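You operate a simulated robot arm through the tools that you are given. There is no shell and no other tool. Be economical: measure what you need, move in short steps, check, and stop when the job is done.

You are at the controls of a simulated two-armed robot. One attempt, no reset.

## Task
Shut both washer valves; put scoop, tin and washing powder away.
Fine: blue scoop and yellow tin in the counter drawer, which ends shut; the teal box on the detergent shelf; drop nothing.

The check looks at the end state, three seconds after you hand in, the way a careful person would. Anything else that was tipped, shoved, dropped, spilled or broken makes it a failure.

## Robot
Two 6-joint arms with two-finger parallel grippers on one trunk, on a base that drives. Base frame: it is fixed to the floor where the robot stands at the start and does not move with it; the origin is under the middle of the robot, x ahead of it, y to its left, z up. Units: mm, degrees, N and s.
The left shoulder is at the start at [280, 185, 1180], the right one opposite. With the tool pointing down near the work surface each hand reaches from about 520 to 920 mm from the robot's upright axis, wherever it stands, measured 20 degrees to its own side. Places, roughly: blue hose end (5x5x7 cm) [700, -300, 1100]; blue washer valve [700, -400, 1200]; grey hose end (5x5x8 cm) [700, -500, 1000]; inside of the laundry counter drawer [600, -300, 700]; laundry counter drawer [500, -300, 700]; red hose end (5x5x7 cm) [700, -200, 1100]; red washer valve [700, -200, 1200]; top of the detergent shelf [600, -1000, 1200]. Payload 1.57 kg a hand.
The TCP of each hand is the grasp point between the finger pads, 30 mm short of the fingertips. In the tool frame z runs along the fingers and y along their closing line. The gripper opens to 80 mm. The fingers are 17 mm wide and 12 mm thick; the gripper's body (40 by 82 mm) begins 80 mm behind the TCP.
Orientation is that of the tool frame in the base frame, as a unit quaternion [x, y, z, w]. With the fingers straight down and closing along the base's y, the tool's x points along the base's -x, its y along +y and its z along -z.

## Interface
- The arms move only by the tool step_arm. It takes "left_moves", "right_moves" or both (then of equal length, played together; a hand with none holds still); each is a list of rows, each a list of 7 numbers: the opening, from 0 (shut) to 1 (fully open), then the shift along the tool's x, y, z in m, then the turn, a rotation vector about the tool's x, y, z in degrees. In form: [[fingers, x, y, z, rx, ry, rz], ...]. A call has 1 to 20 rows; each row is the pose to reach, as a shift and turn from the pose commanded when the call began, along the tool's axes at that moment. A row lasts 0.2 s, in which the tool goes at most 50 mm and 8.6 degrees; a call with a longer step from one row to the next is refused whole, and so is a gripper value outside its range. Where a pose cannot be reached the arm comes as near as it can. A force on the tool above 40 N (or 10 N above the force at the start of the call, whichever is more), or a blocked arm, ends the call early, and 0.2 s more pass. Each finger travels about 153 mm/s and halts on what it meets, pressing with about 43 N; the grip force reading is that of the motor and also rises with nothing between the fingers. The clock runs only during rows and for 0.2 s after the last one: add rows that repeat a pose to give the fingers time. It gives the time, the measured TCP pose, the force on the tool (base axes), the opening and the grip force at its end, in the units of the frame above (readings bear some noise), with the torque about the TCP (base axes, N m) and any sound that the robot's microphone picked up.
- Cameras (640 x 400 px; columns grow to the right, rows downward): "scene" is now at [223.9, -35.3, 1612.4]; the picture's right is [-0.47, -0.88, 0.00], its down [-0.71, 0.38, -0.59] and it looks along [0.52, -0.28, -0.81] (base axes); focal length 214 px, centre (320, 200). "left" rides on the left gripper at [72, 7, -122] in its tool frame; the picture's right is [-0.09, 1.00, 0.00], its down [-0.84, -0.08, -0.54] and it looks along [-0.54, -0.05, 0.84] (tool axes); focal length 238 px, centre (320, 200). "right" rides on the right gripper at [72, -7, -122] in its tool frame; the picture's right is [0.09, 1.00, 0.00], its down [-0.84, 0.08, -0.54] and it looks along [-0.54, 0.05, 0.84] (tool axes); focal length 238 px, centre (320, 200). There is no depth. A picture from a camera that has moved, and an enlarged one, comes with that camera's place and axes in the base frame and with its lens.
- get_image(camera): a new picture of that camera. The clock stands still meanwhile.
- move_column(by): slides the trunk up (or, below 0, down) by that many mm; the arms and the scene camera ride with it, the base frame stays. It gives what a move gives, with no picture.
- base_move(legs): drives the robot by 1 to 6 legs, each [ahead, turn to the left] in mm and degrees, along the robot's own axes; the way and the turn of a leg run together, so that a leg with both is an arc; at most 1500 mm and 180 degrees a leg. The arms and the cameras ride along, it lands a little off, and it stops where it bumps. It gives what a move gives.
- pan_tilt(pan, tilt): turns the head with the scene camera to pan (to the left, within 86 degrees either way) and tilt (down, from -29 to 69), counted from straight ahead of the robot. It gives what a move gives.
- zoom(camera, box): a new picture of the part [left, top, right, bottom] of that camera's present view, enlarged. The clock stands still meanwhile.
- job_done(): hands the job in; it is judged then, once.

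Work in short steps. Places have to be worked out from the pictures, the camera data and where the tool is seen: move nearer, look again, correct. Check each grasp and each placing, and mend what went wrong. You have 120 turns and 108 pictures in all, those below and enlarged ones among them. Open the grippers and draw the arms clear of the work before you hand the job in, unless the task says otherwise; then end with one line.

The tools are called after "Request:" by a JSON object that holds its "fn" and its "kwargs". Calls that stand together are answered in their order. step_arm: Moves the arms, as the interface text tells. Its arguments: {"type":"object","properties":{"left_moves":{"type":"array","items":{"type":"array","items":{"type":"number"}}},"right_moves":{"type":"array","items":{"type":"array","items":{"type":"number"}}}},"required":[]} The other tools are called the same way: move_column (by) slides the trunk up or down; base_move (legs) drives the base; pan_tilt (pan, tilt) turns the head that bears the scene camera; get_image (camera) takes a picture; zoom (camera, box) takes an enlarged picture of a part of a camera's view; job_done () hands the job in.

At the start:

```text
t: 0.0
left_tool_pos: [482.4, -26.4, 1461.1]
left_tool_rot: [0.0, 1.0, -0.001, 0.0]
left_wrist_force: [0.0, -0.5, -0.3]
left_wrist_torque: [0.01, -0.05, 0.02]
left_grip_width: 79.8
left_grip_force: 0.0
right_tool_pos: [369.7, -484.3, 1428.5]
right_tool_rot: [0.0, 1.0, 0.0, 0.001]
right_wrist_force: [0.1, -0.5, -0.5]
right_wrist_torque: [-0.01, 0.0, 0.05]
right_grip_width: 80.1
right_grip_force: 0.0
trunk travel left (down, up): [-875.0, 115.0]
robot x, y, heading: [-2.2, 2.6, -0.1]
head pan, tilt: [-28.3, 53.7]
```

scene: 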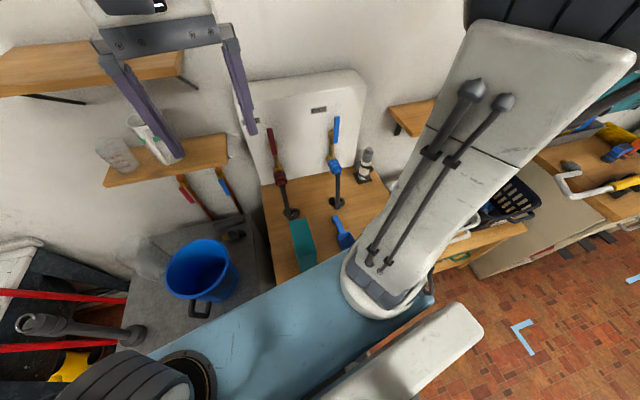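
right: 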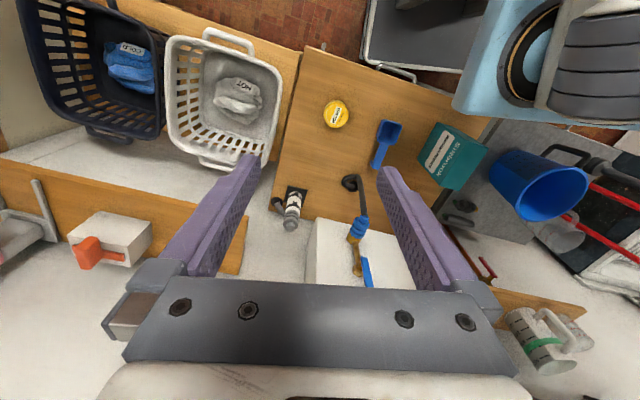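
left: 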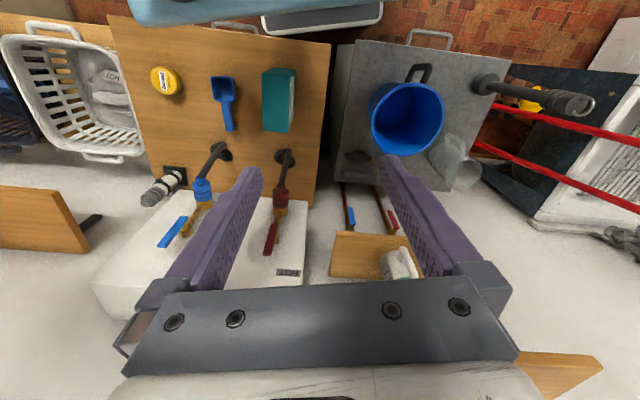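

The wrist views put the counter top near z 870, the tin near (444,-435) and the blue tap foot near (657,-360). I'll zoom in on the valves and the loose items.

Request:
{"fn": "zoom", "kwargs": {"camera": "scene", "box": [220, 90, 400, 290]}}

Request:
{"fn": "zoom", "kwargs": {"camera": "left", "box": [100, 40, 340, 300]}}

Request:
{"fn": "zoom", "kwargs": {"camera": "right", "box": [0, 0, 320, 300]}}

```text
2.00 times, centred on (310, 190) of scene
camera zoom: at [223.9, -35.3, 1612.4], right [-0.47, -0.88, 0.0], down [-0.71, 0.38, -0.59], along [0.52, -0.28, -0.81], focal length 429 px, centre (340, 220)
```

zoom: 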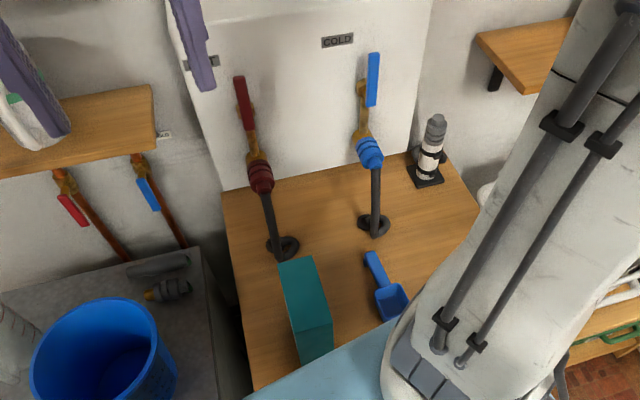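

```text
1.54 times, centred on (220, 170) of left
camera zoom: at [410.6, -18.2, 1582.9], right [0.09, 1.0, 0.0], down [0.84, -0.08, 0.54], along [0.54, -0.05, -0.84], focal length 367 px, centre (474, 246)
```

zoom: 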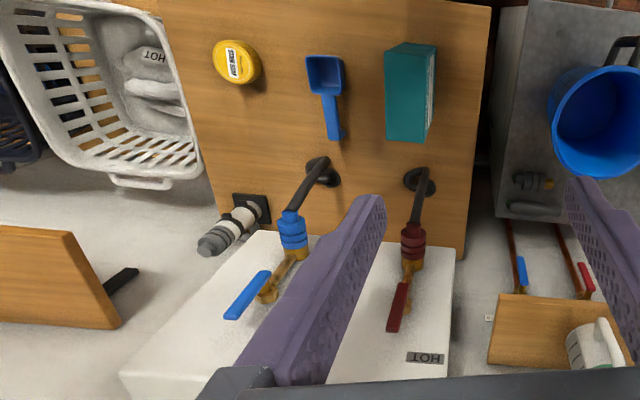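

```text
1.33 times, centred on (160, 150) of right
camera zoom: at [297.5, -491.6, 1550.9], right [-0.09, 1.0, 0.0], down [0.84, 0.08, 0.54], along [0.54, 0.05, -0.84], focal length 318 px, centre (533, 267)
```

zoom: 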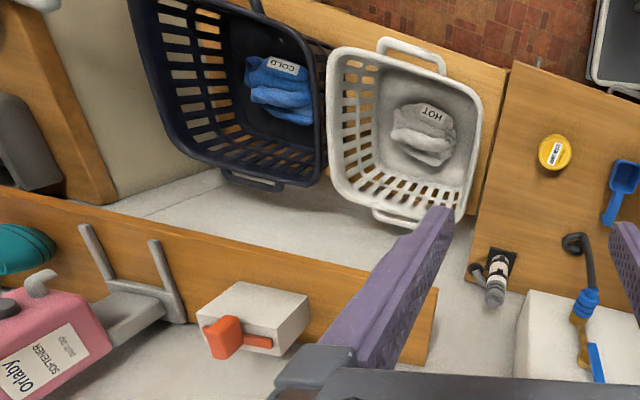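

Both levers seem to stand in line with their upright pipes, which means open. Next I'll check the drawer front and the right-hand shelf by turning the head.

Request:
{"fn": "pan_tilt", "kwargs": {"pan": -70, "tilt": 25}}

Request:
{"fn": "get_image", "kwargs": {"camera": "scene"}}

Request:
{"fn": "pan_tilt", "kwargs": {"pan": -10, "tilt": 60}}

Request:
{"fn": "get_image", "kwargs": {"camera": "scene"}}

```text
t: 1.1
left_tool_pos: [482.9, -25.6, 1461.4]
left_tool_rot: [0.0, 1.0, 0.0, 0.0]
left_wrist_force: [0.4, 0.3, -0.3]
left_wrist_torque: [0.01, 0.02, -0.01]
left_grip_width: 80.1
left_grip_force: 0.0
right_tool_pos: [369.3, -484.3, 1428.2]
right_tool_rot: [0.0, 1.0, 0.001, -0.001]
right_wrist_force: [0.4, -1.5, -0.5]
right_wrist_torque: [-0.02, -0.03, -0.03]
right_grip_width: 80.2
right_grip_force: 0.0
trunk travel left (down, up): [-875.0, 115.0]
robot x, y, heading: [-3.2, 2.8, -0.1]
head pan, tilt: [-70.0, 25.0]
```

```text
101 pictures are left
camera scene: at [190.8, -87.0, 1654.7], right [-0.94, -0.34, 0.0], down [-0.15, 0.4, -0.91], along [0.31, -0.85, -0.42], focal length 214 px, centre (320, 200)
```

scene: 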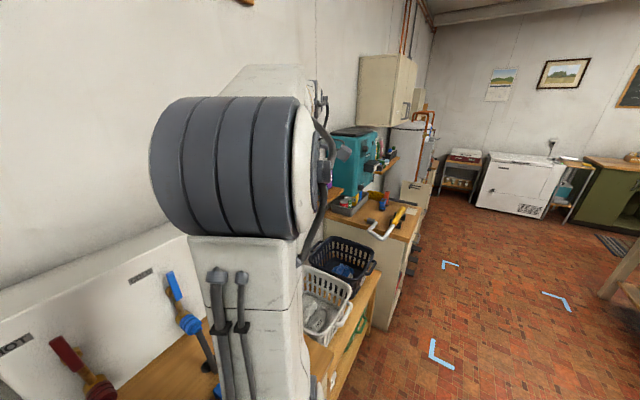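

```text
t: 2.4
left_tool_pos: [482.0, -25.9, 1461.2]
left_tool_rot: [0.0, 1.0, 0.0, 0.0]
left_wrist_force: [0.7, -0.1, 0.4]
left_wrist_torque: [-0.02, 0.04, 0.05]
left_grip_width: 79.8
left_grip_force: 0.1
right_tool_pos: [369.4, -483.8, 1428.9]
right_tool_rot: [0.0, 1.0, 0.0, 0.0]
right_wrist_force: [0.0, -0.2, -0.3]
right_wrist_torque: [0.02, 0.0, 0.02]
right_grip_width: 80.1
right_grip_force: 0.0
trunk travel left (down, up): [-875.0, 115.0]
robot x, y, heading: [-1.9, 2.1, -0.3]
head pan, tilt: [-10.0, 60.0]
```

```text
100 pictures are left
camera scene: at [224.9, -12.1, 1604.7], right [-0.17, -0.98, 0.0], down [-0.85, 0.15, -0.5], along [0.49, -0.09, -0.87], focal length 214 px, centre (320, 200)
```

scene: 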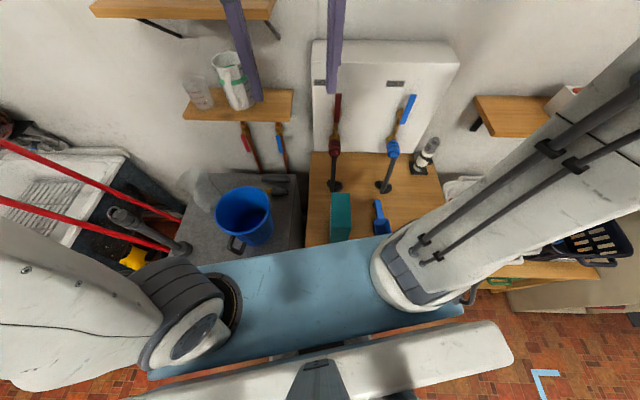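

The drawer handle seems to be near (335,-245,700), too close to see from here. I'll back the robot off to view the drawer front, valves and shelves.

Request:
{"fn": "base_move", "kwargs": {"legs": [[-450, 0]]}}

Request:
{"fn": "pan_tilt", "kwargs": {"pan": -25, "tilt": 45}}

Request:
{"fn": "get_image", "kwargs": {"camera": "scene"}}

Request:
{"fn": "get_image", "kwargs": {"camera": "left"}}

Request:
{"fn": "get_image", "kwargs": {"camera": "right"}}

```text
t: 5.1
left_tool_pos: [33.4, -21.0, 1461.1]
left_tool_rot: [-0.006, 1.0, 0.0, 0.0]
left_wrist_force: [0.0, -0.4, -0.3]
left_wrist_torque: [0.0, -0.01, 0.0]
left_grip_width: 80.1
left_grip_force: 0.0
right_tool_pos: [-73.0, -482.3, 1428.8]
right_tool_rot: [-0.007, 1.0, 0.0, 0.0]
right_wrist_force: [0.4, -0.3, -0.3]
right_wrist_torque: [-0.01, 0.04, -0.02]
right_grip_width: 79.9
right_grip_force: 0.0
trunk travel left (down, up): [-875.0, 115.0]
robot x, y, heading: [-446.0, 1.5, 0.4]
head pan, tilt: [-10.0, 60.0]
```

```text
t: 5.9
left_tool_pos: [33.0, -22.5, 1461.5]
left_tool_rot: [-0.006, 1.0, -0.001, 0.001]
left_wrist_force: [0.1, 0.0, 0.2]
left_wrist_torque: [0.0, 0.03, -0.03]
left_grip_width: 80.1
left_grip_force: 0.1
right_tool_pos: [-73.7, -481.8, 1427.8]
right_tool_rot: [-0.006, 1.0, 0.0, 0.0]
right_wrist_force: [-0.2, 0.2, 0.2]
right_wrist_torque: [0.01, -0.02, 0.01]
right_grip_width: 79.8
right_grip_force: 0.0
trunk travel left (down, up): [-875.0, 115.0]
robot x, y, heading: [-449.8, -0.6, 0.9]
head pan, tilt: [-25.0, 45.0]
```

```text
99 pictures are left
camera scene: at [-216.8, -34.7, 1624.1], right [-0.41, -0.91, 0.0], down [-0.65, 0.29, -0.71], along [0.64, -0.29, -0.71], focal length 214 px, centre (320, 200)
```

scene: 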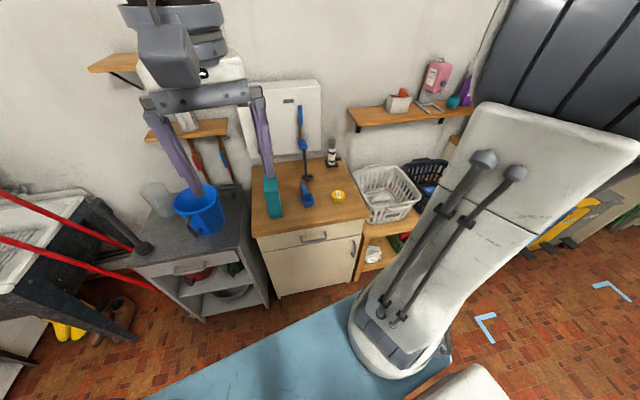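

```text
98 pictures are left
camera left: at [-39.3, -15.8, 1582.9], right [0.08, 1.0, 0.0], down [0.84, -0.07, 0.54], along [0.54, -0.04, -0.84], focal length 238 px, centre (320, 200)
```

left: 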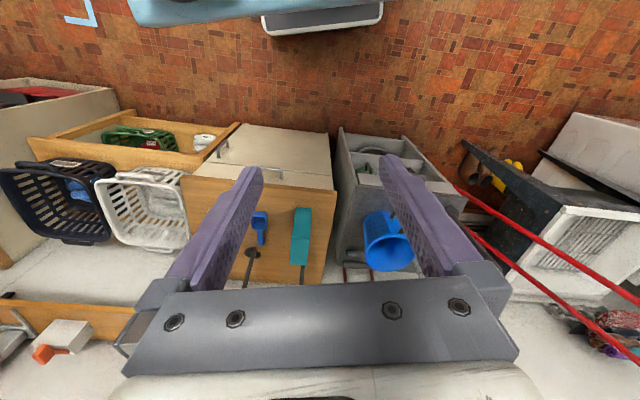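

```text
97 pictures are left
camera right: at [-146.4, -490.7, 1550.9], right [-0.1, 0.99, 0.0], down [0.84, 0.09, 0.54], along [0.54, 0.06, -0.84], focal length 238 px, centre (320, 200)
```

right: 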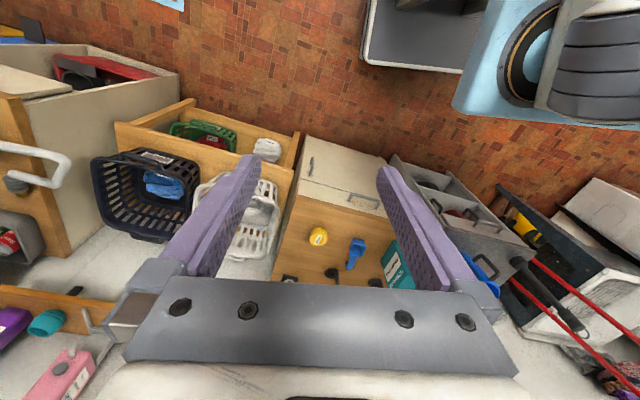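

The drawer is shut, with a bar handle on the cabinet front, and the detergent shelf is on the right wall. I'll zoom in on the drawer, shelf and valves.

Request:
{"fn": "zoom", "kwargs": {"camera": "scene", "box": [240, 150, 380, 300]}}

Request:
{"fn": "zoom", "kwargs": {"camera": "scene", "box": [240, 50, 480, 200]}}

Request:
{"fn": "zoom", "kwargs": {"camera": "right", "box": [260, 120, 420, 300]}}

```text
2.67 times, centred on (310, 225) of scene
camera zoom: at [-216.8, -34.7, 1624.1], right [-0.41, -0.91, 0.0], down [-0.65, 0.29, -0.71], along [0.64, -0.29, -0.71], focal length 572 px, centre (347, 133)
```

zoom: 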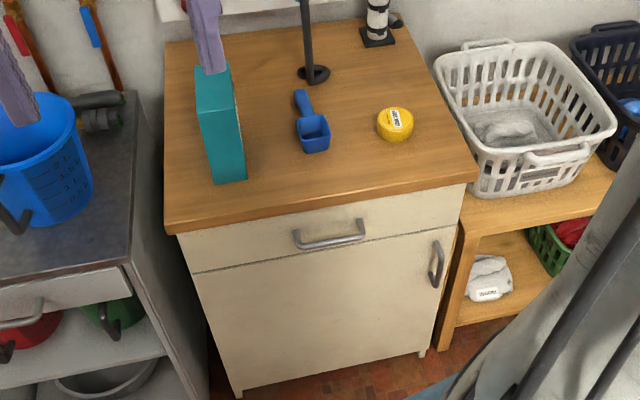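

```text
2.67 times, centred on (360, 125) of scene
camera zoom: at [-216.8, -34.7, 1624.1], right [-0.41, -0.91, 0.0], down [-0.65, 0.29, -0.71], along [0.64, -0.29, -0.71], focal length 572 px, centre (213, 400)
```

zoom: 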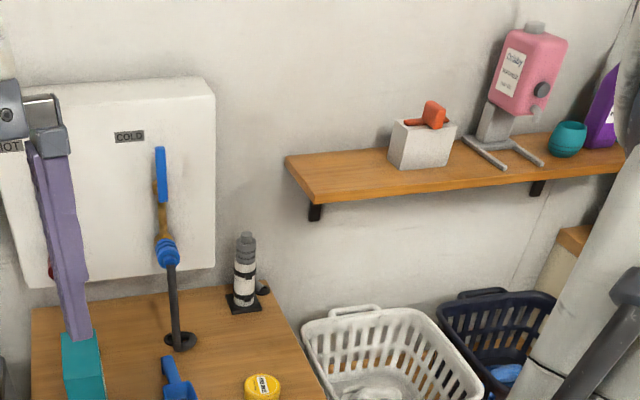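

```text
2.22 times, centred on (340, 210) of right
camera zoom: at [-146.4, -490.7, 1550.9], right [-0.1, 0.99, 0.0], down [0.84, 0.09, 0.54], along [0.54, 0.06, -0.84], focal length 530 px, centre (276, 178)
```

zoom: 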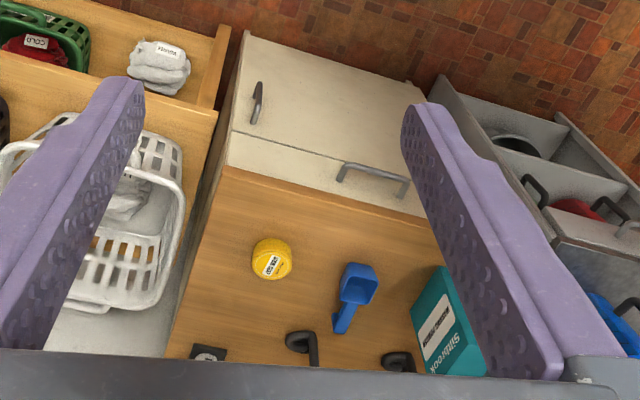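

The handle bar works out near (339,-254,744). I'll do the valves first with the right hand. Here, in free space, I'll turn its fingers forward (closing line vertical) while moving out and a little down.

Request:
{"fn": "step_arm", "kwargs": {"right_moves": [[1, -0.012, 0, 0.005, -4.62, -4.62, 4.62], [1, -0.024, 0, 0.01, -9.24, -9.24, 9.24], [1, -0.036, 0, 0.015, -13.86, -13.86, 13.86], [1, -0.048, 0, 0.02, -18.48, -18.48, 18.48], [1, -0.06, 0, 0.025, -23.1, -23.1, 23.1], [1, -0.072, 0, 0.03, -27.72, -27.72, 27.72], [1, -0.084, 0, 0.035, -32.34, -32.34, 32.34], [1, -0.096, 0, 0.04, -36.96, -36.96, 36.96], [1, -0.108, 0, 0.045, -41.58, -41.58, 41.58], [1, -0.12, 0, 0.05, -46.2, -46.2, 46.2], [1, -0.132, 0, 0.055, -50.82, -50.82, 50.82], [1, -0.144, 0, 0.06, -55.44, -55.44, 55.44], [1, -0.156, 0, 0.065, -60.06, -60.06, 60.06], [1, -0.168, 0, 0.07, -64.68, -64.68, 64.68], [1, -0.18, 0, 0.075, -69.28, -69.28, 69.28]]}}

Request:
{"fn": "get_image", "kwargs": {"camera": "right"}}

Request:
{"fn": "get_image", "kwargs": {"camera": "scene"}}

```text
t: 9.1
left_tool_pos: [33.1, -22.0, 1461.0]
left_tool_rot: [-0.007, 1.0, 0.0, 0.0]
left_wrist_force: [0.1, 0.4, -0.5]
left_wrist_torque: [-0.02, 0.0, 0.01]
left_grip_width: 80.0
left_grip_force: 0.0
right_tool_pos: [105.8, -482.5, 1352.6]
right_tool_rot: [0.498, 0.502, 0.502, 0.498]
right_wrist_force: [0.4, 0.0, -0.1]
right_wrist_torque: [0.0, 0.01, -0.02]
right_grip_width: 79.9
right_grip_force: 0.1
trunk travel left (down, up): [-875.0, 115.0]
robot x, y, heading: [-449.4, -0.7, 0.6]
head pan, tilt: [-25.0, 45.0]
```

```text
93 pictures are left
camera right: at [-17.0, -412.1, 1347.2], right [0.0, 0.09, 1.0], down [-0.53, -0.84, 0.08], along [0.85, -0.53, 0.05], focal length 238 px, centre (320, 200)
```

right: 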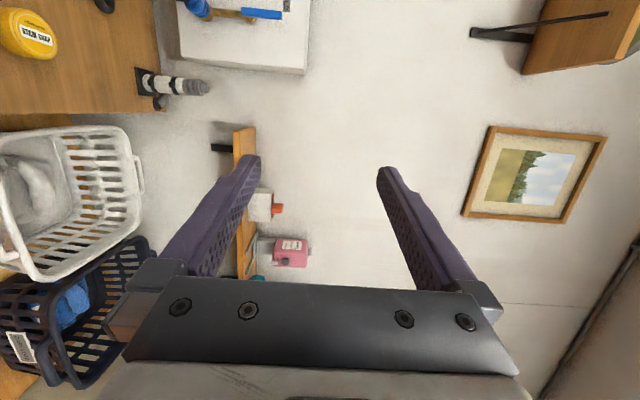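

```text
92 pictures are left
camera scene: at [-216.8, -34.8, 1624.1], right [-0.41, -0.91, 0.0], down [-0.64, 0.29, -0.71], along [0.64, -0.29, -0.71], focal length 214 px, centre (320, 200)
```

scene: 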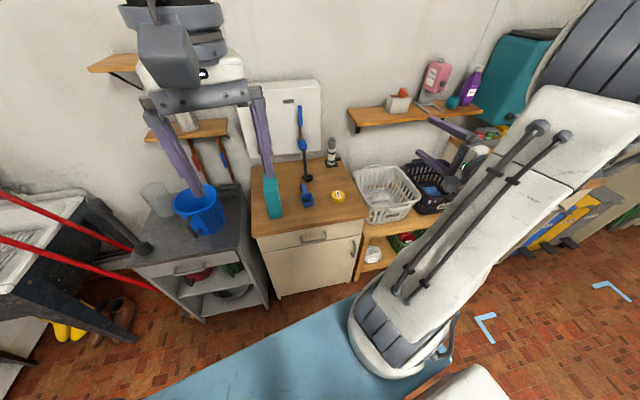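

The right hand points forward as intended. I'll drive forward 350 mm and look at the valves up close.

Request:
{"fn": "base_move", "kwargs": {"legs": [[350, 0]]}}

Request:
{"fn": "pan_tilt", "kwargs": {"pan": -20, "tilt": 35}}

Request:
{"fn": "zoom", "kwargs": {"camera": "scene", "box": [220, 100, 420, 300]}}

Request:
{"fn": "get_image", "kwargs": {"camera": "right"}}

```text
t: 11.3
left_tool_pos: [380.0, -10.4, 1460.9]
left_tool_rot: [-0.011, 1.0, 0.0, 0.0]
left_wrist_force: [-0.2, -0.7, -0.1]
left_wrist_torque: [-0.02, 0.01, -0.03]
left_grip_width: 80.0
left_grip_force: 0.0
right_tool_pos: [459.2, -470.4, 1353.7]
right_tool_rot: [0.495, 0.506, 0.505, 0.494]
right_wrist_force: [0.6, 0.5, 0.3]
right_wrist_torque: [0.02, 0.0, 0.0]
right_grip_width: 79.9
right_grip_force: 0.1
trunk travel left (down, up): [-875.0, 115.0]
robot x, y, heading: [-104.9, 3.5, 1.5]
head pan, tilt: [-25.0, 45.0]
```

```text
t: 12.1
left_tool_pos: [382.2, -11.5, 1460.4]
left_tool_rot: [-0.011, 1.0, 0.0, 0.001]
left_wrist_force: [0.5, 0.3, 0.5]
left_wrist_torque: [0.01, 0.01, 0.0]
left_grip_width: 80.0
left_grip_force: 0.0
right_tool_pos: [458.5, -469.4, 1353.4]
right_tool_rot: [0.494, 0.505, 0.505, 0.495]
right_wrist_force: [-0.5, 0.9, -0.3]
right_wrist_torque: [-0.04, -0.02, 0.03]
right_grip_width: 80.3
right_grip_force: 0.1
trunk travel left (down, up): [-875.0, 115.0]
robot x, y, heading: [-102.9, 6.6, 1.2]
head pan, tilt: [-20.0, 35.0]
```

```text
2.00 times, centred on (320, 200) of scene
camera zoom: at [141.0, -21.9, 1638.9], right [-0.32, -0.95, 0.0], down [-0.54, 0.18, -0.82], along [0.78, -0.26, -0.57], focal length 429 px, centre (320, 200)
```

zoom: 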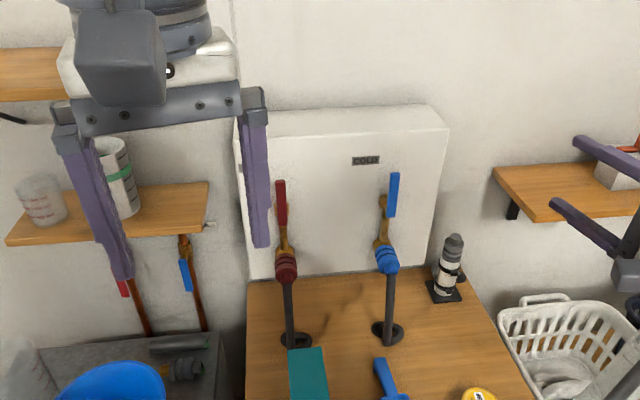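

```text
90 pictures are left
camera right: at [335.3, -401.7, 1347.4], right [0.0, 0.09, 1.0], down [-0.52, -0.85, 0.08], along [0.85, -0.52, 0.05], focal length 238 px, centre (320, 200)
```

right: 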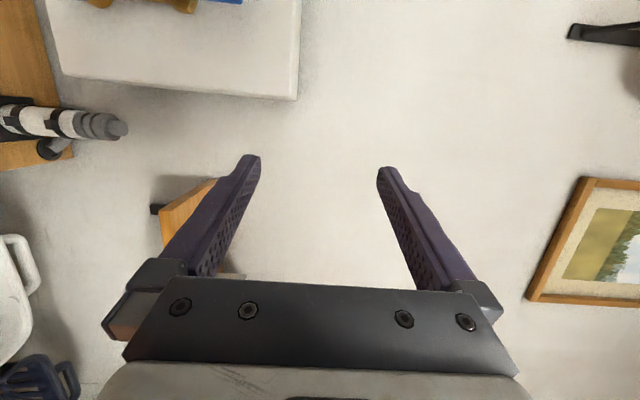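

I need the levers in finer detail to judge pivot, offset and side, so I'll zoom in tightly.

Request:
{"fn": "zoom", "kwargs": {"camera": "scene", "box": [290, 175, 370, 245]}}

```text
5.71 times, centred on (330, 210) of scene
camera zoom: at [141.0, -21.9, 1638.9], right [-0.32, -0.95, 0.0], down [-0.54, 0.18, -0.82], along [0.78, -0.26, -0.57], focal length 1226 px, centre (263, 143)
```

zoom: 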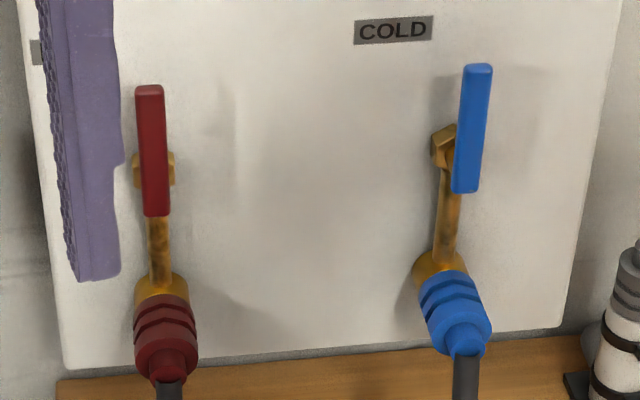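

Estimates: the blue lever is at about (693,-341, z 1169–1262) and the red at about (735,-150, z 1165–1262). I'll use the left wrist camera to check which way the valve axes point.

Request:
{"fn": "zoom", "kwargs": {"camera": "left", "box": [180, 130, 320, 260]}}

```text
3.08 times, centred on (250, 195) of left
camera zoom: at [309.4, -5.7, 1582.9], right [0.07, 1.0, 0.0], down [0.84, -0.06, 0.54], along [0.54, -0.04, -0.84], focal length 733 px, centre (535, 215)
```

zoom: 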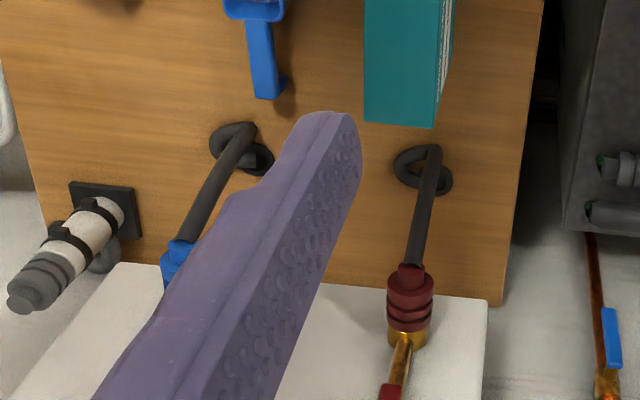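

The left fingers block the view. I'll move the left hand left by 200 mm, and bring the right hand to about (470,-220,1250) so its camera looks level at both levers.

Request:
{"fn": "step_arm", "kwargs": {"left_moves": [[1, 0, 0.04, 0, 0, 0, 0], [1, 0, 0.08, 0, 0, 0, 0], [1, 0, 0.12, 0, 0, 0, 0], [1, 0, 0.16, 0, 0, 0, 0], [1, 0, 0.2, 0, 0, 0, 0]]}}

Request:
{"fn": "step_arm", "kwargs": {"right_moves": [[0, 0.04, -0.017, 0, 0, 0, 0], [0, 0.08, -0.034, 0, 0, 0, 0], [0, 0.12, -0.05, 0, 0, 0, 0], [0, 0.16, -0.067, 0, 0, 0, 0], [0, 0.2, -0.084, 0, 0, 0, 0], [0, 0.24, -0.1, 0, 0, 0, 0]]}}

Request:
{"fn": "get_image", "kwargs": {"camera": "right"}}

```text
t: 13.2
left_tool_pos: [388.0, 189.4, 1463.7]
left_tool_rot: [-0.011, 1.0, 0.001, -0.001]
left_wrist_force: [-0.3, 0.5, -0.4]
left_wrist_torque: [0.01, -0.03, 0.02]
left_grip_width: 79.6
left_grip_force: 0.1
left hand out of reach, approached as far as the arm can: row 4, 5
right_tool_pos: [460.0, -469.8, 1351.9]
right_tool_rot: [0.494, 0.506, 0.505, 0.495]
right_wrist_force: [-0.1, -1.3, 0.4]
right_wrist_torque: [-0.02, -0.01, -0.02]
right_grip_width: 79.9
right_grip_force: 0.0
trunk travel left (down, up): [-875.0, 115.0]
robot x, y, heading: [-103.9, 1.8, 1.2]
head pan, tilt: [-20.0, 35.0]
```

```text
t: 14.7
left_tool_pos: [390.6, 187.6, 1462.6]
left_tool_rot: [-0.011, 1.0, 0.0, -0.002]
left_wrist_force: [1.2, 0.5, 0.3]
left_wrist_torque: [-0.02, 0.04, 0.01]
left_grip_width: 79.9
left_grip_force: 0.0
right_tool_pos: [537.5, -368.2, 1201.8]
right_tool_rot: [0.494, 0.505, 0.506, 0.495]
right_wrist_force: [1.3, 0.4, 0.1]
right_wrist_torque: [-0.03, -0.05, 0.03]
right_grip_width: 0.3
right_grip_force: 21.5
right hand out of reach, approached as far as the arm can: row 2, 3, 4, 5, 6
trunk travel left (down, up): [-875.0, 115.0]
robot x, y, heading: [-103.5, 2.4, 1.1]
head pan, tilt: [-20.0, 35.0]
```

```text
87 pictures are left
camera right: at [413.5, -300.3, 1195.0], right [0.0, 0.09, 1.0], down [-0.52, -0.85, 0.08], along [0.85, -0.52, 0.05], focal length 238 px, centre (320, 200)
```

right: 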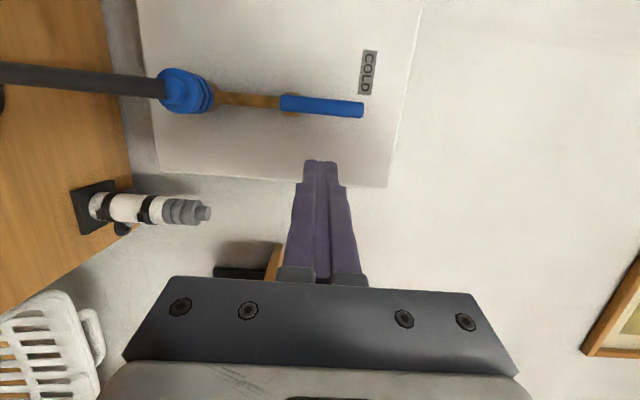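

The arm couldn't fold to that target and stopped near (537,-368,1202). The view of the blue valve from there is useful anyway, so I'll zoom.

Request:
{"fn": "zoom", "kwargs": {"camera": "right", "box": [140, 30, 400, 200]}}

Request:
{"fn": "zoom", "kwargs": {"camera": "scene", "box": [290, 175, 370, 245]}}

Request:
{"fn": "step_arm", "kwargs": {"right_moves": [[0, 0, 0, 0, 0, 0, 0]]}}

```text
2.35 times, centred on (270, 115) of right
camera zoom: at [413.5, -300.3, 1195.0], right [0.0, 0.09, 1.0], down [-0.52, -0.85, 0.08], along [0.85, -0.52, 0.05], focal length 561 px, centre (438, 400)
```

zoom: 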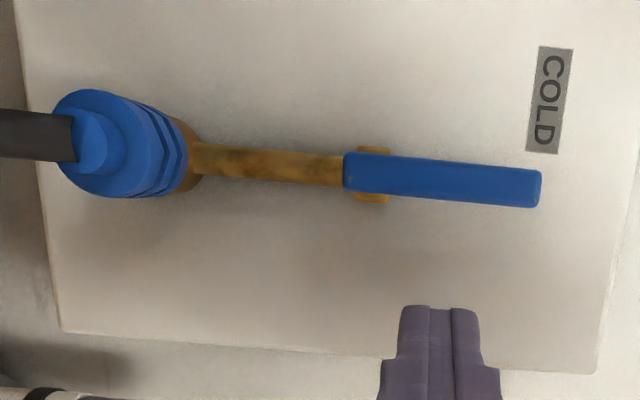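

```text
5.71 times, centred on (330, 210) of scene
camera zoom: at [142.6, -22.8, 1638.6], right [-0.32, -0.95, 0.0], down [-0.54, 0.18, -0.82], along [0.78, -0.26, -0.57], focal length 1226 px, centre (263, 143)
```

zoom: 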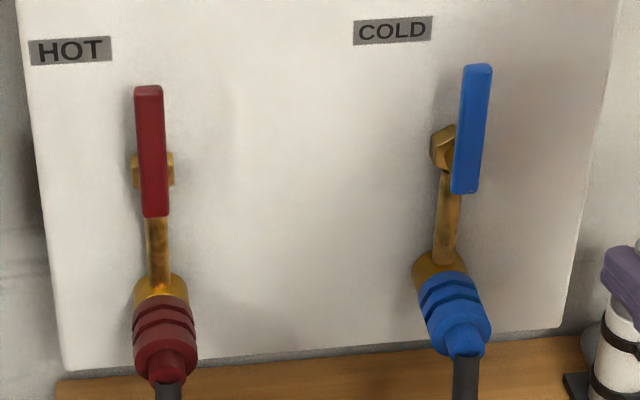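

```text
t: 15.1
left_tool_pos: [387.7, 189.0, 1463.0]
left_tool_rot: [-0.011, 1.0, 0.001, -0.001]
left_wrist_force: [-0.3, 0.0, -0.4]
left_wrist_torque: [-0.01, 0.0, 0.03]
left_grip_width: 80.0
left_grip_force: 0.2
right_tool_pos: [536.3, -367.6, 1201.8]
right_tool_rot: [0.493, 0.506, 0.507, 0.494]
right_wrist_force: [0.0, -0.1, -0.3]
right_wrist_torque: [-0.02, 0.01, -0.03]
right_grip_width: 0.3
right_grip_force: 21.0
trunk travel left (down, up): [-875.0, 115.0]
robot x, y, heading: [-102.6, 2.6, 1.3]
head pan, tilt: [-20.0, 35.0]
```

Both lever axes run roughly along x: blue's pivot is near (700,-346,1183) with the tip near z 1252, and the panel is at x≈757. I'll put the closed fingers just right of the blue lever's upper end before testing a gentle push.

Request:
{"fn": "step_arm", "kwargs": {"right_moves": [[0, -0.008, 0.016, 0, 0, 0, 0], [0, -0.016, 0.032, 0, 0, 0, 0], [0, -0.016, 0.032, 0.04, 0, 0, 0], [0, -0.016, 0.032, 0.08, 0, 0, 0], [0, -0.016, 0.032, 0.12, 0, 0, 0], [0, -0.016, 0.032, 0.148, 0, 0, 0]]}}

Request:
{"fn": "get_image", "kwargs": {"camera": "right"}}

Request:
{"fn": "zoom", "kwargs": {"camera": "scene", "box": [290, 155, 410, 265]}}

```text
t: 16.4
left_tool_pos: [389.4, 189.7, 1462.3]
left_tool_rot: [-0.011, 1.0, 0.001, -0.001]
left_wrist_force: [-0.1, 0.3, 0.0]
left_wrist_torque: [0.0, 0.0, -0.02]
left_grip_width: 80.1
left_grip_force: 0.1
right_tool_pos: [679.7, -380.3, 1231.3]
right_tool_rot: [0.494, 0.505, 0.506, 0.494]
right_wrist_force: [1.1, -0.2, -1.1]
right_wrist_torque: [0.02, 0.01, -0.02]
right_grip_width: 0.1
right_grip_force: 21.6
trunk travel left (down, up): [-875.0, 115.0]
robot x, y, heading: [-104.6, 2.9, 1.4]
head pan, tilt: [-20.0, 35.0]
```

```text
84 pictures are left
camera right: at [555.4, -312.8, 1225.2], right [0.0, 0.09, 1.0], down [-0.52, -0.85, 0.08], along [0.85, -0.52, 0.05], focal length 238 px, centre (320, 200)
```

right: 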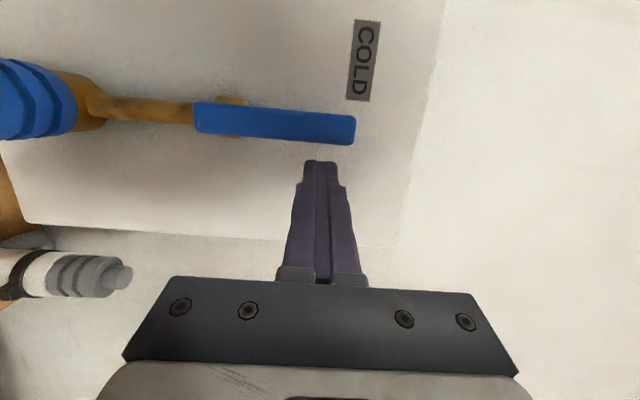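

```text
3.64 times, centred on (350, 210) of scene
camera zoom: at [141.0, -21.9, 1638.9], right [-0.32, -0.95, 0.0], down [-0.54, 0.18, -0.82], along [0.78, -0.26, -0.57], focal length 780 px, centre (211, 164)
```

zoom: 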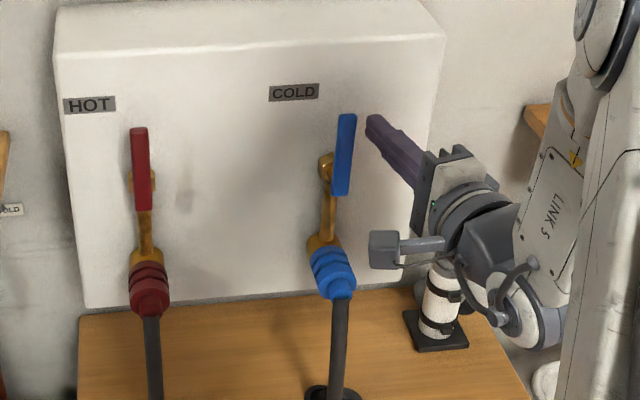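

The fingers are beside the lever, about 15 mm off. I'll push gently toward +y by 40 mm and read the force.

Request:
{"fn": "step_arm", "kwargs": {"right_moves": [[0, 0.01, 0, 0, 0, 0, 0], [0, 0.02, 0, 0, 0, 0, 0], [0, 0.028, 0, 0, 0, 0, 0], [0, 0.034, 0, 0, 0, 0, 0], [0, 0.04, 0, 0, 0, 0, 0]]}}

Request:
{"fn": "get_image", "kwargs": {"camera": "right"}}

```text
t: 17.2
left_tool_pos: [388.6, 187.7, 1462.5]
left_tool_rot: [-0.01, 1.0, 0.0, -0.003]
left_wrist_force: [-0.1, -0.1, 0.2]
left_wrist_torque: [0.01, 0.06, 0.02]
left_grip_width: 79.9
left_grip_force: 0.0
right_tool_pos: [677.4, -368.3, 1231.1]
right_tool_rot: [0.503, 0.497, 0.497, 0.503]
right_wrist_force: [0.5, -7.2, -0.8]
right_wrist_torque: [0.02, 0.11, -0.17]
right_grip_width: 0.2
right_grip_force: 21.0
trunk travel left (down, up): [-875.0, 115.0]
robot x, y, heading: [-100.8, 4.1, 1.0]
head pan, tilt: [-20.0, 35.0]
stopped in row 3 (right hand): the force on the tool passed its limit at 47 N (the readings are from after the stop); the commanded pose is now the measured one
```

```text
82 pictures are left
camera right: at [555.5, -296.1, 1225.4], right [0.0, 0.09, 1.0], down [-0.55, -0.83, 0.08], along [0.83, -0.55, 0.05], focal length 238 px, centre (320, 200)
```

right: 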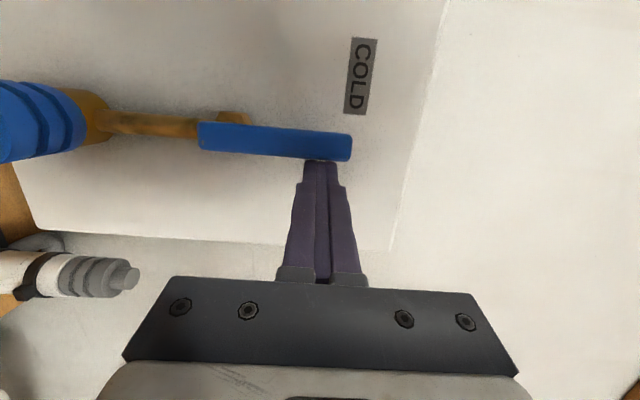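

The lever is stopped in that direction (47 N, no motion), so it must turn toward -y. I'll go back, up and over to the +y side.

Request:
{"fn": "step_arm", "kwargs": {"right_moves": [[0, -0.012, 0, 0, 0, 0, 0], [0, -0.012, 0.04, 0, 0, 0, 0], [0, -0.012, 0.065, 0, 0, 0, 0], [0, 0.02, 0.065, 0, 0, 0, 0], [0, 0.06, 0.065, 0, 0, 0, 0], [0, 0.06, 0.03, 0, 0, 0, 0], [0, 0.06, 0.002, 0, 0, 0, 0]]}}

Request:
{"fn": "get_image", "kwargs": {"camera": "right"}}

```text
t: 18.9
left_tool_pos: [390.0, 188.0, 1463.8]
left_tool_rot: [-0.011, 1.0, 0.0, -0.001]
left_wrist_force: [-0.2, 1.0, 0.6]
left_wrist_torque: [-0.03, 0.0, 0.03]
left_grip_width: 80.2
left_grip_force: 0.0
right_tool_pos: [679.3, -305.9, 1235.0]
right_tool_rot: [0.5, 0.499, 0.499, 0.502]
right_wrist_force: [-0.5, 0.3, 0.1]
right_wrist_torque: [0.0, -0.01, 0.02]
right_grip_width: 0.0
right_grip_force: 21.3
trunk travel left (down, up): [-875.0, 115.0]
robot x, y, heading: [-101.2, 1.1, 1.3]
head pan, tilt: [-20.0, 35.0]
```

```text
81 pictures are left
camera right: at [557.3, -234.7, 1228.8], right [0.0, 0.09, 1.0], down [-0.55, -0.83, 0.08], along [0.84, -0.54, 0.05], focal length 238 px, centre (320, 200)
```

right: 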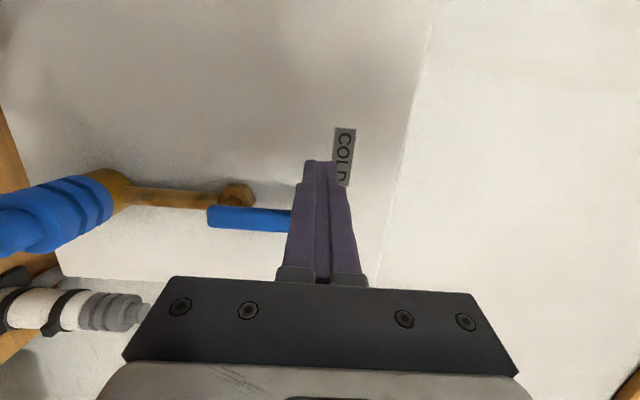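

The fingers are now left of the blue lever, and I'll push it along its arc toward -y and down.

Request:
{"fn": "step_arm", "kwargs": {"right_moves": [[0, -0.026, 0, 0, 0, 0, 0], [0, -0.036, 0.002, 0, 0, 0, 0], [0, -0.045, 0.003, 0, 0, 0, 0], [0, -0.055, 0.002, 0, 0, 0, 0], [0, -0.064, -0.001, 0, 0, 0, 0], [0, -0.073, -0.005, 0, 0, 0, 0], [0, -0.08, -0.01, 0, 0, 0, 0], [0, -0.087, -0.017, 0, 0, 0, 0], [0, -0.092, -0.025, 0, 0, 0, 0], [0, -0.095, -0.03, 0, 0, 0, 0], [0, -0.096, -0.034, 0, 0, 0, 0], [0, -0.097, -0.039, 0, 0, 0, 0]]}}

Request:
{"fn": "get_image", "kwargs": {"camera": "right"}}

Request:
{"fn": "zoom", "kwargs": {"camera": "scene", "box": [290, 155, 410, 265]}}

```text
t: 21.4
left_tool_pos: [389.0, 188.1, 1462.6]
left_tool_rot: [-0.011, 1.0, -0.001, -0.001]
left_wrist_force: [-0.3, 0.4, 0.2]
left_wrist_torque: [0.01, -0.01, -0.01]
left_grip_width: 80.0
left_grip_force: 0.1
right_tool_pos: [677.6, -402.6, 1194.2]
right_tool_rot: [0.501, 0.498, 0.499, 0.502]
right_wrist_force: [-0.5, -0.5, -0.7]
right_wrist_torque: [0.03, 0.01, -0.01]
right_grip_width: 0.0
right_grip_force: 21.9
trunk travel left (down, up): [-875.0, 115.0]
robot x, y, heading: [-102.9, 4.7, 1.0]
head pan, tilt: [-20.0, 35.0]
```

```text
80 pictures are left
camera right: at [555.5, -330.8, 1188.0], right [0.0, 0.09, 1.0], down [-0.55, -0.83, 0.08], along [0.84, -0.54, 0.05], focal length 238 px, centre (320, 200)
```

right: 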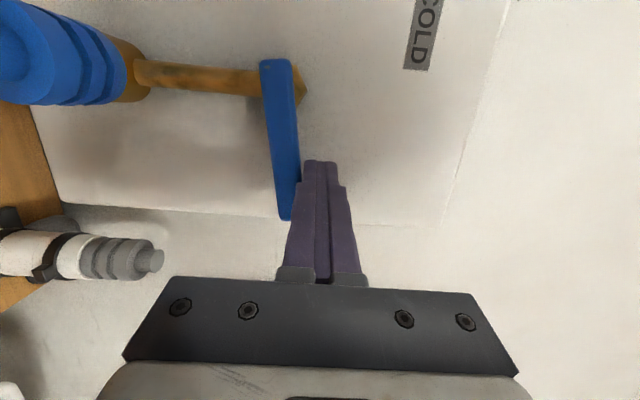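

```text
3.64 times, centred on (350, 210) of scene
camera zoom: at [141.1, -22.6, 1638.9], right [-0.32, -0.95, 0.0], down [-0.54, 0.19, -0.82], along [0.78, -0.27, -0.57], focal length 780 px, centre (211, 164)
```

zoom: 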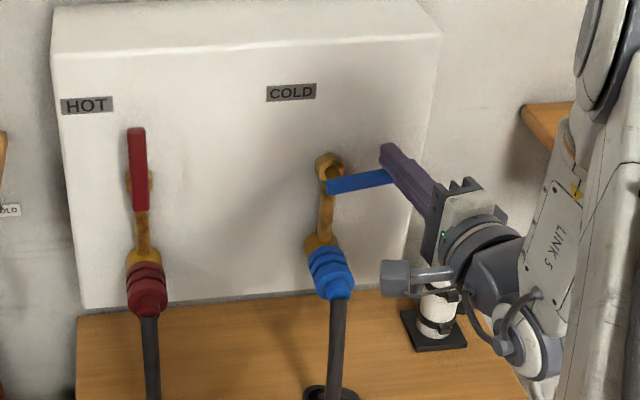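

The lever turned to roughly horizontal. I'll press down a bit more until I feel the stop.

Request:
{"fn": "step_arm", "kwargs": {"right_moves": [[0, 0, -0.004, 0, 0, 0, 0], [0, 0, -0.008, 0, 0, 0, 0], [0, 0, -0.012, 0, 0, 0, 0], [0, 0, -0.016, 0, 0, 0, 0]]}}

Request:
{"fn": "get_image", "kwargs": {"camera": "right"}}

```text
t: 22.4
left_tool_pos: [388.0, 188.9, 1464.5]
left_tool_rot: [-0.01, 1.0, 0.0, -0.001]
left_wrist_force: [-0.6, 0.7, -0.1]
left_wrist_torque: [-0.02, -0.02, 0.03]
left_grip_width: 79.9
left_grip_force: 0.1
right_tool_pos: [676.0, -404.0, 1182.9]
right_tool_rot: [0.497, 0.496, 0.501, 0.506]
right_wrist_force: [-6.4, 4.4, 25.5]
right_wrist_torque: [0.23, -0.27, 0.11]
right_grip_width: 0.1
right_grip_force: 21.7
trunk travel left (down, up): [-875.0, 115.0]
robot x, y, heading: [-100.3, 4.1, 1.2]
head pan, tilt: [-20.0, 35.0]
```

```text
78 pictures are left
camera right: at [554.3, -332.2, 1176.2], right [-0.01, 0.1, 1.0], down [-0.55, -0.83, 0.07], along [0.84, -0.54, 0.06], focal length 238 px, centre (320, 200)
```

right: 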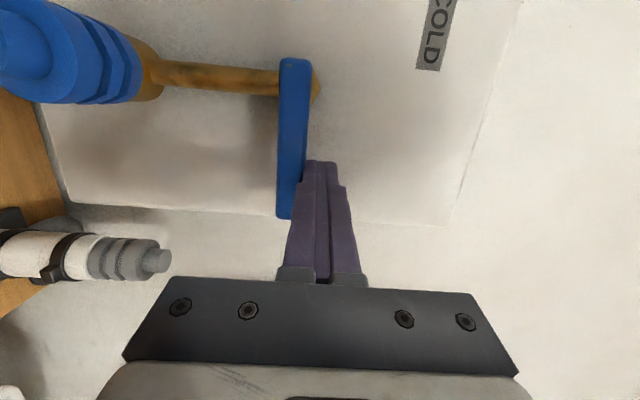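

The blue valve is at its stop, horizontal (25 N), so it's shut. I'll back off and carry the right hand across to the left side of the red lever.

Request:
{"fn": "step_arm", "kwargs": {"right_moves": [[0, 0, 0.02, 0, 0, 0, 0], [0, 0, 0.05, -0.03, 0, 0, 0], [0, 0.04, 0.052, -0.05, 0, 0, 0], [0, 0.08, 0.052, -0.06, 0, 0, 0], [0, 0.12, 0.052, -0.06, 0, 0, 0], [0, 0.16, 0.052, -0.06, 0, 0, 0], [0, 0.2, 0.052, -0.06, 0, 0, 0], [0, 0.24, 0.052, -0.06, 0, 0, 0], [0, 0.27, 0.052, -0.06, 0, 0, 0], [0, 0.3, 0.052, -0.06, 0, 0, 0]]}}

Request:
{"fn": "get_image", "kwargs": {"camera": "right"}}

Request:
{"fn": "zoom", "kwargs": {"camera": "scene", "box": [270, 155, 390, 265]}}

```text
t: 24.6
left_tool_pos: [389.7, 187.2, 1462.7]
left_tool_rot: [-0.011, 1.0, 0.0, -0.001]
left_wrist_force: [0.4, 0.1, -0.3]
left_wrist_torque: [0.0, 0.04, 0.0]
left_grip_width: 79.9
left_grip_force: 0.0
right_tool_pos: [638.3, -245.0, 1223.5]
right_tool_rot: [0.5, 0.499, 0.499, 0.502]
right_wrist_force: [0.7, -0.7, -0.8]
right_wrist_torque: [-0.03, -0.01, 0.03]
right_grip_width: 0.0
right_grip_force: 21.8
right hand out of reach, approached as far as the arm can: row 5, 6, 7, 8, 9, 10
trunk travel left (down, up): [-875.0, 115.0]
robot x, y, heading: [-98.9, 0.2, 1.0]
head pan, tilt: [-20.0, 35.0]
```

```text
77 pictures are left
camera right: at [517.4, -173.9, 1218.0], right [0.0, 0.09, 1.0], down [-0.55, -0.83, 0.08], along [0.84, -0.54, 0.05], focal length 238 px, centre (320, 200)
```

right: 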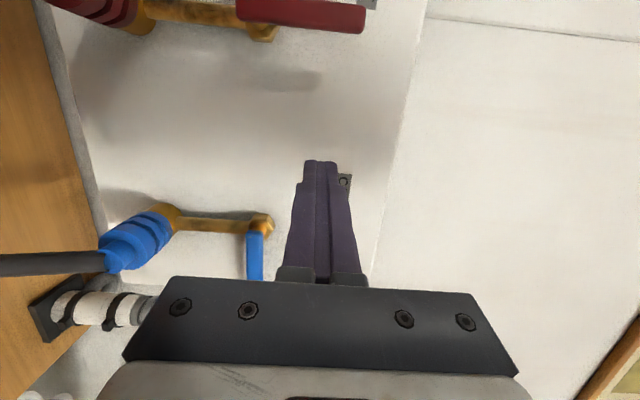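

```text
3.64 times, centred on (330, 210) of scene
camera zoom: at [141.1, -22.6, 1638.9], right [-0.32, -0.95, 0.0], down [-0.54, 0.19, -0.82], along [0.78, -0.27, -0.57], focal length 780 px, centre (284, 164)
```

zoom: 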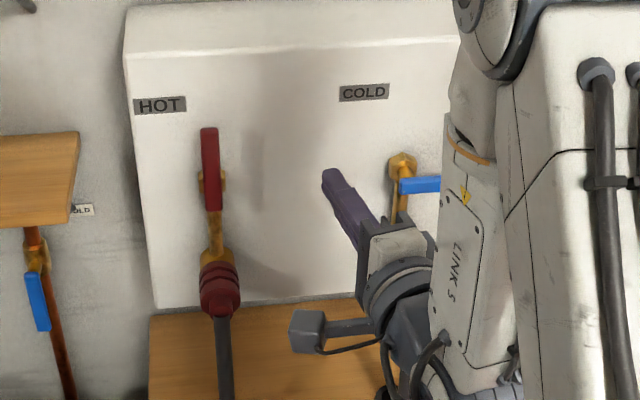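

Blue is confirmed shut, but the red lever is too far inward for the right arm. I'll back 80 mm, turn left 15° and come forward 60 mm, which puts red on the right arm's own side and the hand on red's left.

Request:
{"fn": "base_move", "kwargs": {"legs": [[-80, 0], [0, 15], [60, 0]]}}

Request:
{"fn": "get_image", "kwargs": {"camera": "right"}}

Request:
{"fn": "get_image", "kwargs": {"camera": "scene"}}

```text
t: 27.1
left_tool_pos: [306.2, 321.3, 1463.7]
left_tool_rot: [-0.138, 0.99, 0.0, -0.002]
left_wrist_force: [0.5, -0.5, -0.4]
left_wrist_torque: [0.02, -0.03, 0.0]
left_grip_width: 79.8
left_grip_force: 0.1
right_tool_pos: [658.7, -35.0, 1224.4]
right_tool_rot: [0.432, 0.558, 0.56, 0.434]
right_wrist_force: [0.0, 0.4, -1.6]
right_wrist_torque: [0.0, 0.0, -0.01]
right_grip_width: 0.0
right_grip_force: 21.4
trunk travel left (down, up): [-875.0, 115.0]
robot x, y, heading: [-123.3, 20.0, 15.6]
head pan, tilt: [-20.0, 35.0]
```

```text
75 pictures are left
camera right: at [521.9, 4.0, 1218.0], right [-0.02, 0.09, 1.0], down [-0.32, -0.95, 0.08], along [0.95, -0.31, 0.05], focal length 238 px, centre (320, 200)
```

right: 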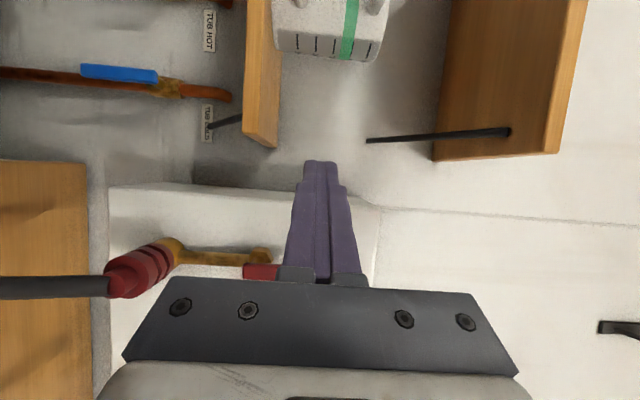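

```text
74 pictures are left
camera scene: at [119.7, 55.2, 1638.9], right [-0.07, -1.0, 0.0], down [-0.57, 0.04, -0.82], along [0.82, -0.06, -0.57], focal length 214 px, centre (320, 200)
```

scene: 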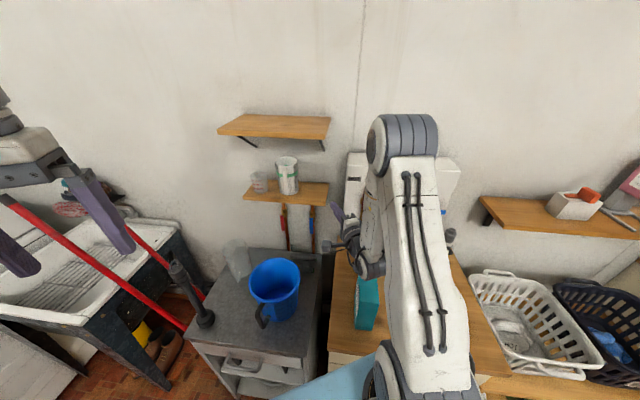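

The hand is at (659,-35), left of the red lever (about (732,-156), pivot z≈1178). I'll move the fingers in beside its upper end.

Request:
{"fn": "step_arm", "kwargs": {"right_moves": [[0, -0.02, 0.004, 0.016, 0, 0, 0], [0, -0.039, 0.008, 0.031, 0, 0, 0], [0, -0.06, 0.008, 0.038, 0, 0, 0], [0, -0.078, 0.008, 0.044, 0, 0, 0]]}}

Request:
{"fn": "get_image", "kwargs": {"camera": "right"}}

```text
t: 28.1
left_tool_pos: [306.7, 320.7, 1464.1]
left_tool_rot: [-0.137, 0.991, 0.0, -0.002]
left_wrist_force: [-0.5, 0.1, -0.2]
left_wrist_torque: [0.03, 0.0, 0.02]
left_grip_width: 80.1
left_grip_force: 0.2
right_tool_pos: [722.8, -99.5, 1231.9]
right_tool_rot: [0.434, 0.558, 0.559, 0.434]
right_wrist_force: [0.0, 0.2, -0.1]
right_wrist_torque: [-0.01, 0.0, -0.01]
right_grip_width: 0.0
right_grip_force: 20.8
trunk travel left (down, up): [-875.0, 115.0]
robot x, y, heading: [-121.0, 19.2, 16.0]
head pan, tilt: [-20.0, 35.0]
```

```text
73 pictures are left
camera right: at [585.8, -61.9, 1225.7], right [-0.02, 0.09, 1.0], down [-0.32, -0.95, 0.08], along [0.95, -0.31, 0.05], focal length 238 px, centre (320, 200)
```

right: 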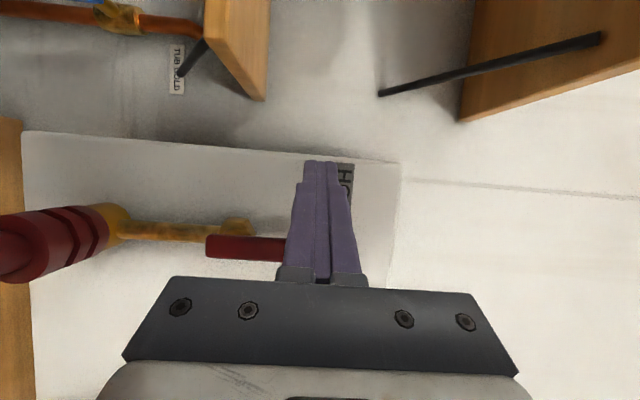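

Geometry matches the blue case, so I'll push the red lever along its arc toward -y and down to the stop.

Request:
{"fn": "step_arm", "kwargs": {"right_moves": [[0, -0.02, 0, -0.005, 0, 0, 0], [0, -0.0397, 0, -0.0103, 0, 0, 0], [0, -0.0489, 0.002, -0.0146, 0, 0, 0], [0, -0.0572, 0.003, -0.0185, 0, 0, 0], [0, -0.0664, 0.002, -0.0228, 0, 0, 0], [0, -0.0747, -0.001, -0.0267, 0, 0, 0], [0, -0.083, -0.005, -0.0306, 0, 0, 0], [0, -0.0894, -0.01, -0.0337, 0, 0, 0], [0, -0.0958, -0.017, -0.0367, 0, 0, 0], [0, -0.1005, -0.025, -0.0389, 0, 0, 0], [0, -0.1032, -0.03, -0.0402, 0, 0, 0], [0, -0.1041, -0.036, -0.0406, 0, 0, 0], [0, -0.105, -0.042, -0.041, 0, 0, 0], [0, -0.105, -0.047, -0.041, 0, 0, 0], [0, -0.105, -0.052, -0.041, 0, 0, 0]]}}

Request:
{"fn": "get_image", "kwargs": {"camera": "right"}}

```text
t: 31.4
left_tool_pos: [304.9, 320.7, 1463.6]
left_tool_rot: [-0.137, 0.991, 0.0, -0.002]
left_wrist_force: [0.1, 0.4, -0.4]
left_wrist_torque: [-0.01, 0.0, 0.02]
left_grip_width: 80.0
left_grip_force: 0.2
right_tool_pos: [707.9, -211.0, 1184.2]
right_tool_rot: [0.43, 0.557, 0.561, 0.436]
right_wrist_force: [-8.0, -0.1, 15.5]
right_wrist_torque: [0.11, -0.29, 0.04]
right_grip_width: 0.0
right_grip_force: 21.2
trunk travel left (down, up): [-875.0, 115.0]
robot x, y, heading: [-119.7, 17.5, 15.7]
head pan, tilt: [-20.0, 35.0]
```

```text
72 pictures are left
camera right: at [570.4, -173.2, 1176.9], right [-0.03, 0.09, 1.0], down [-0.32, -0.95, 0.08], along [0.95, -0.31, 0.06], focal length 238 px, centre (320, 200)
```

right: 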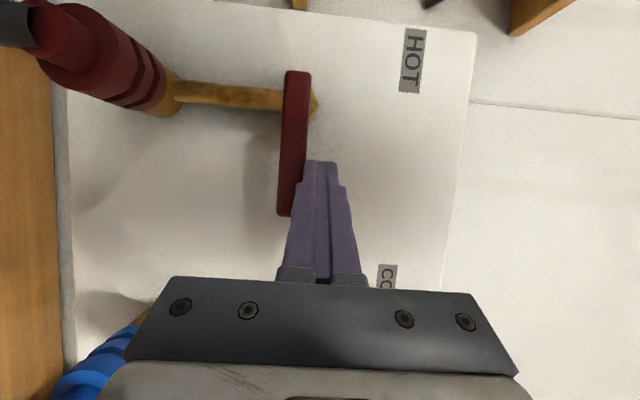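

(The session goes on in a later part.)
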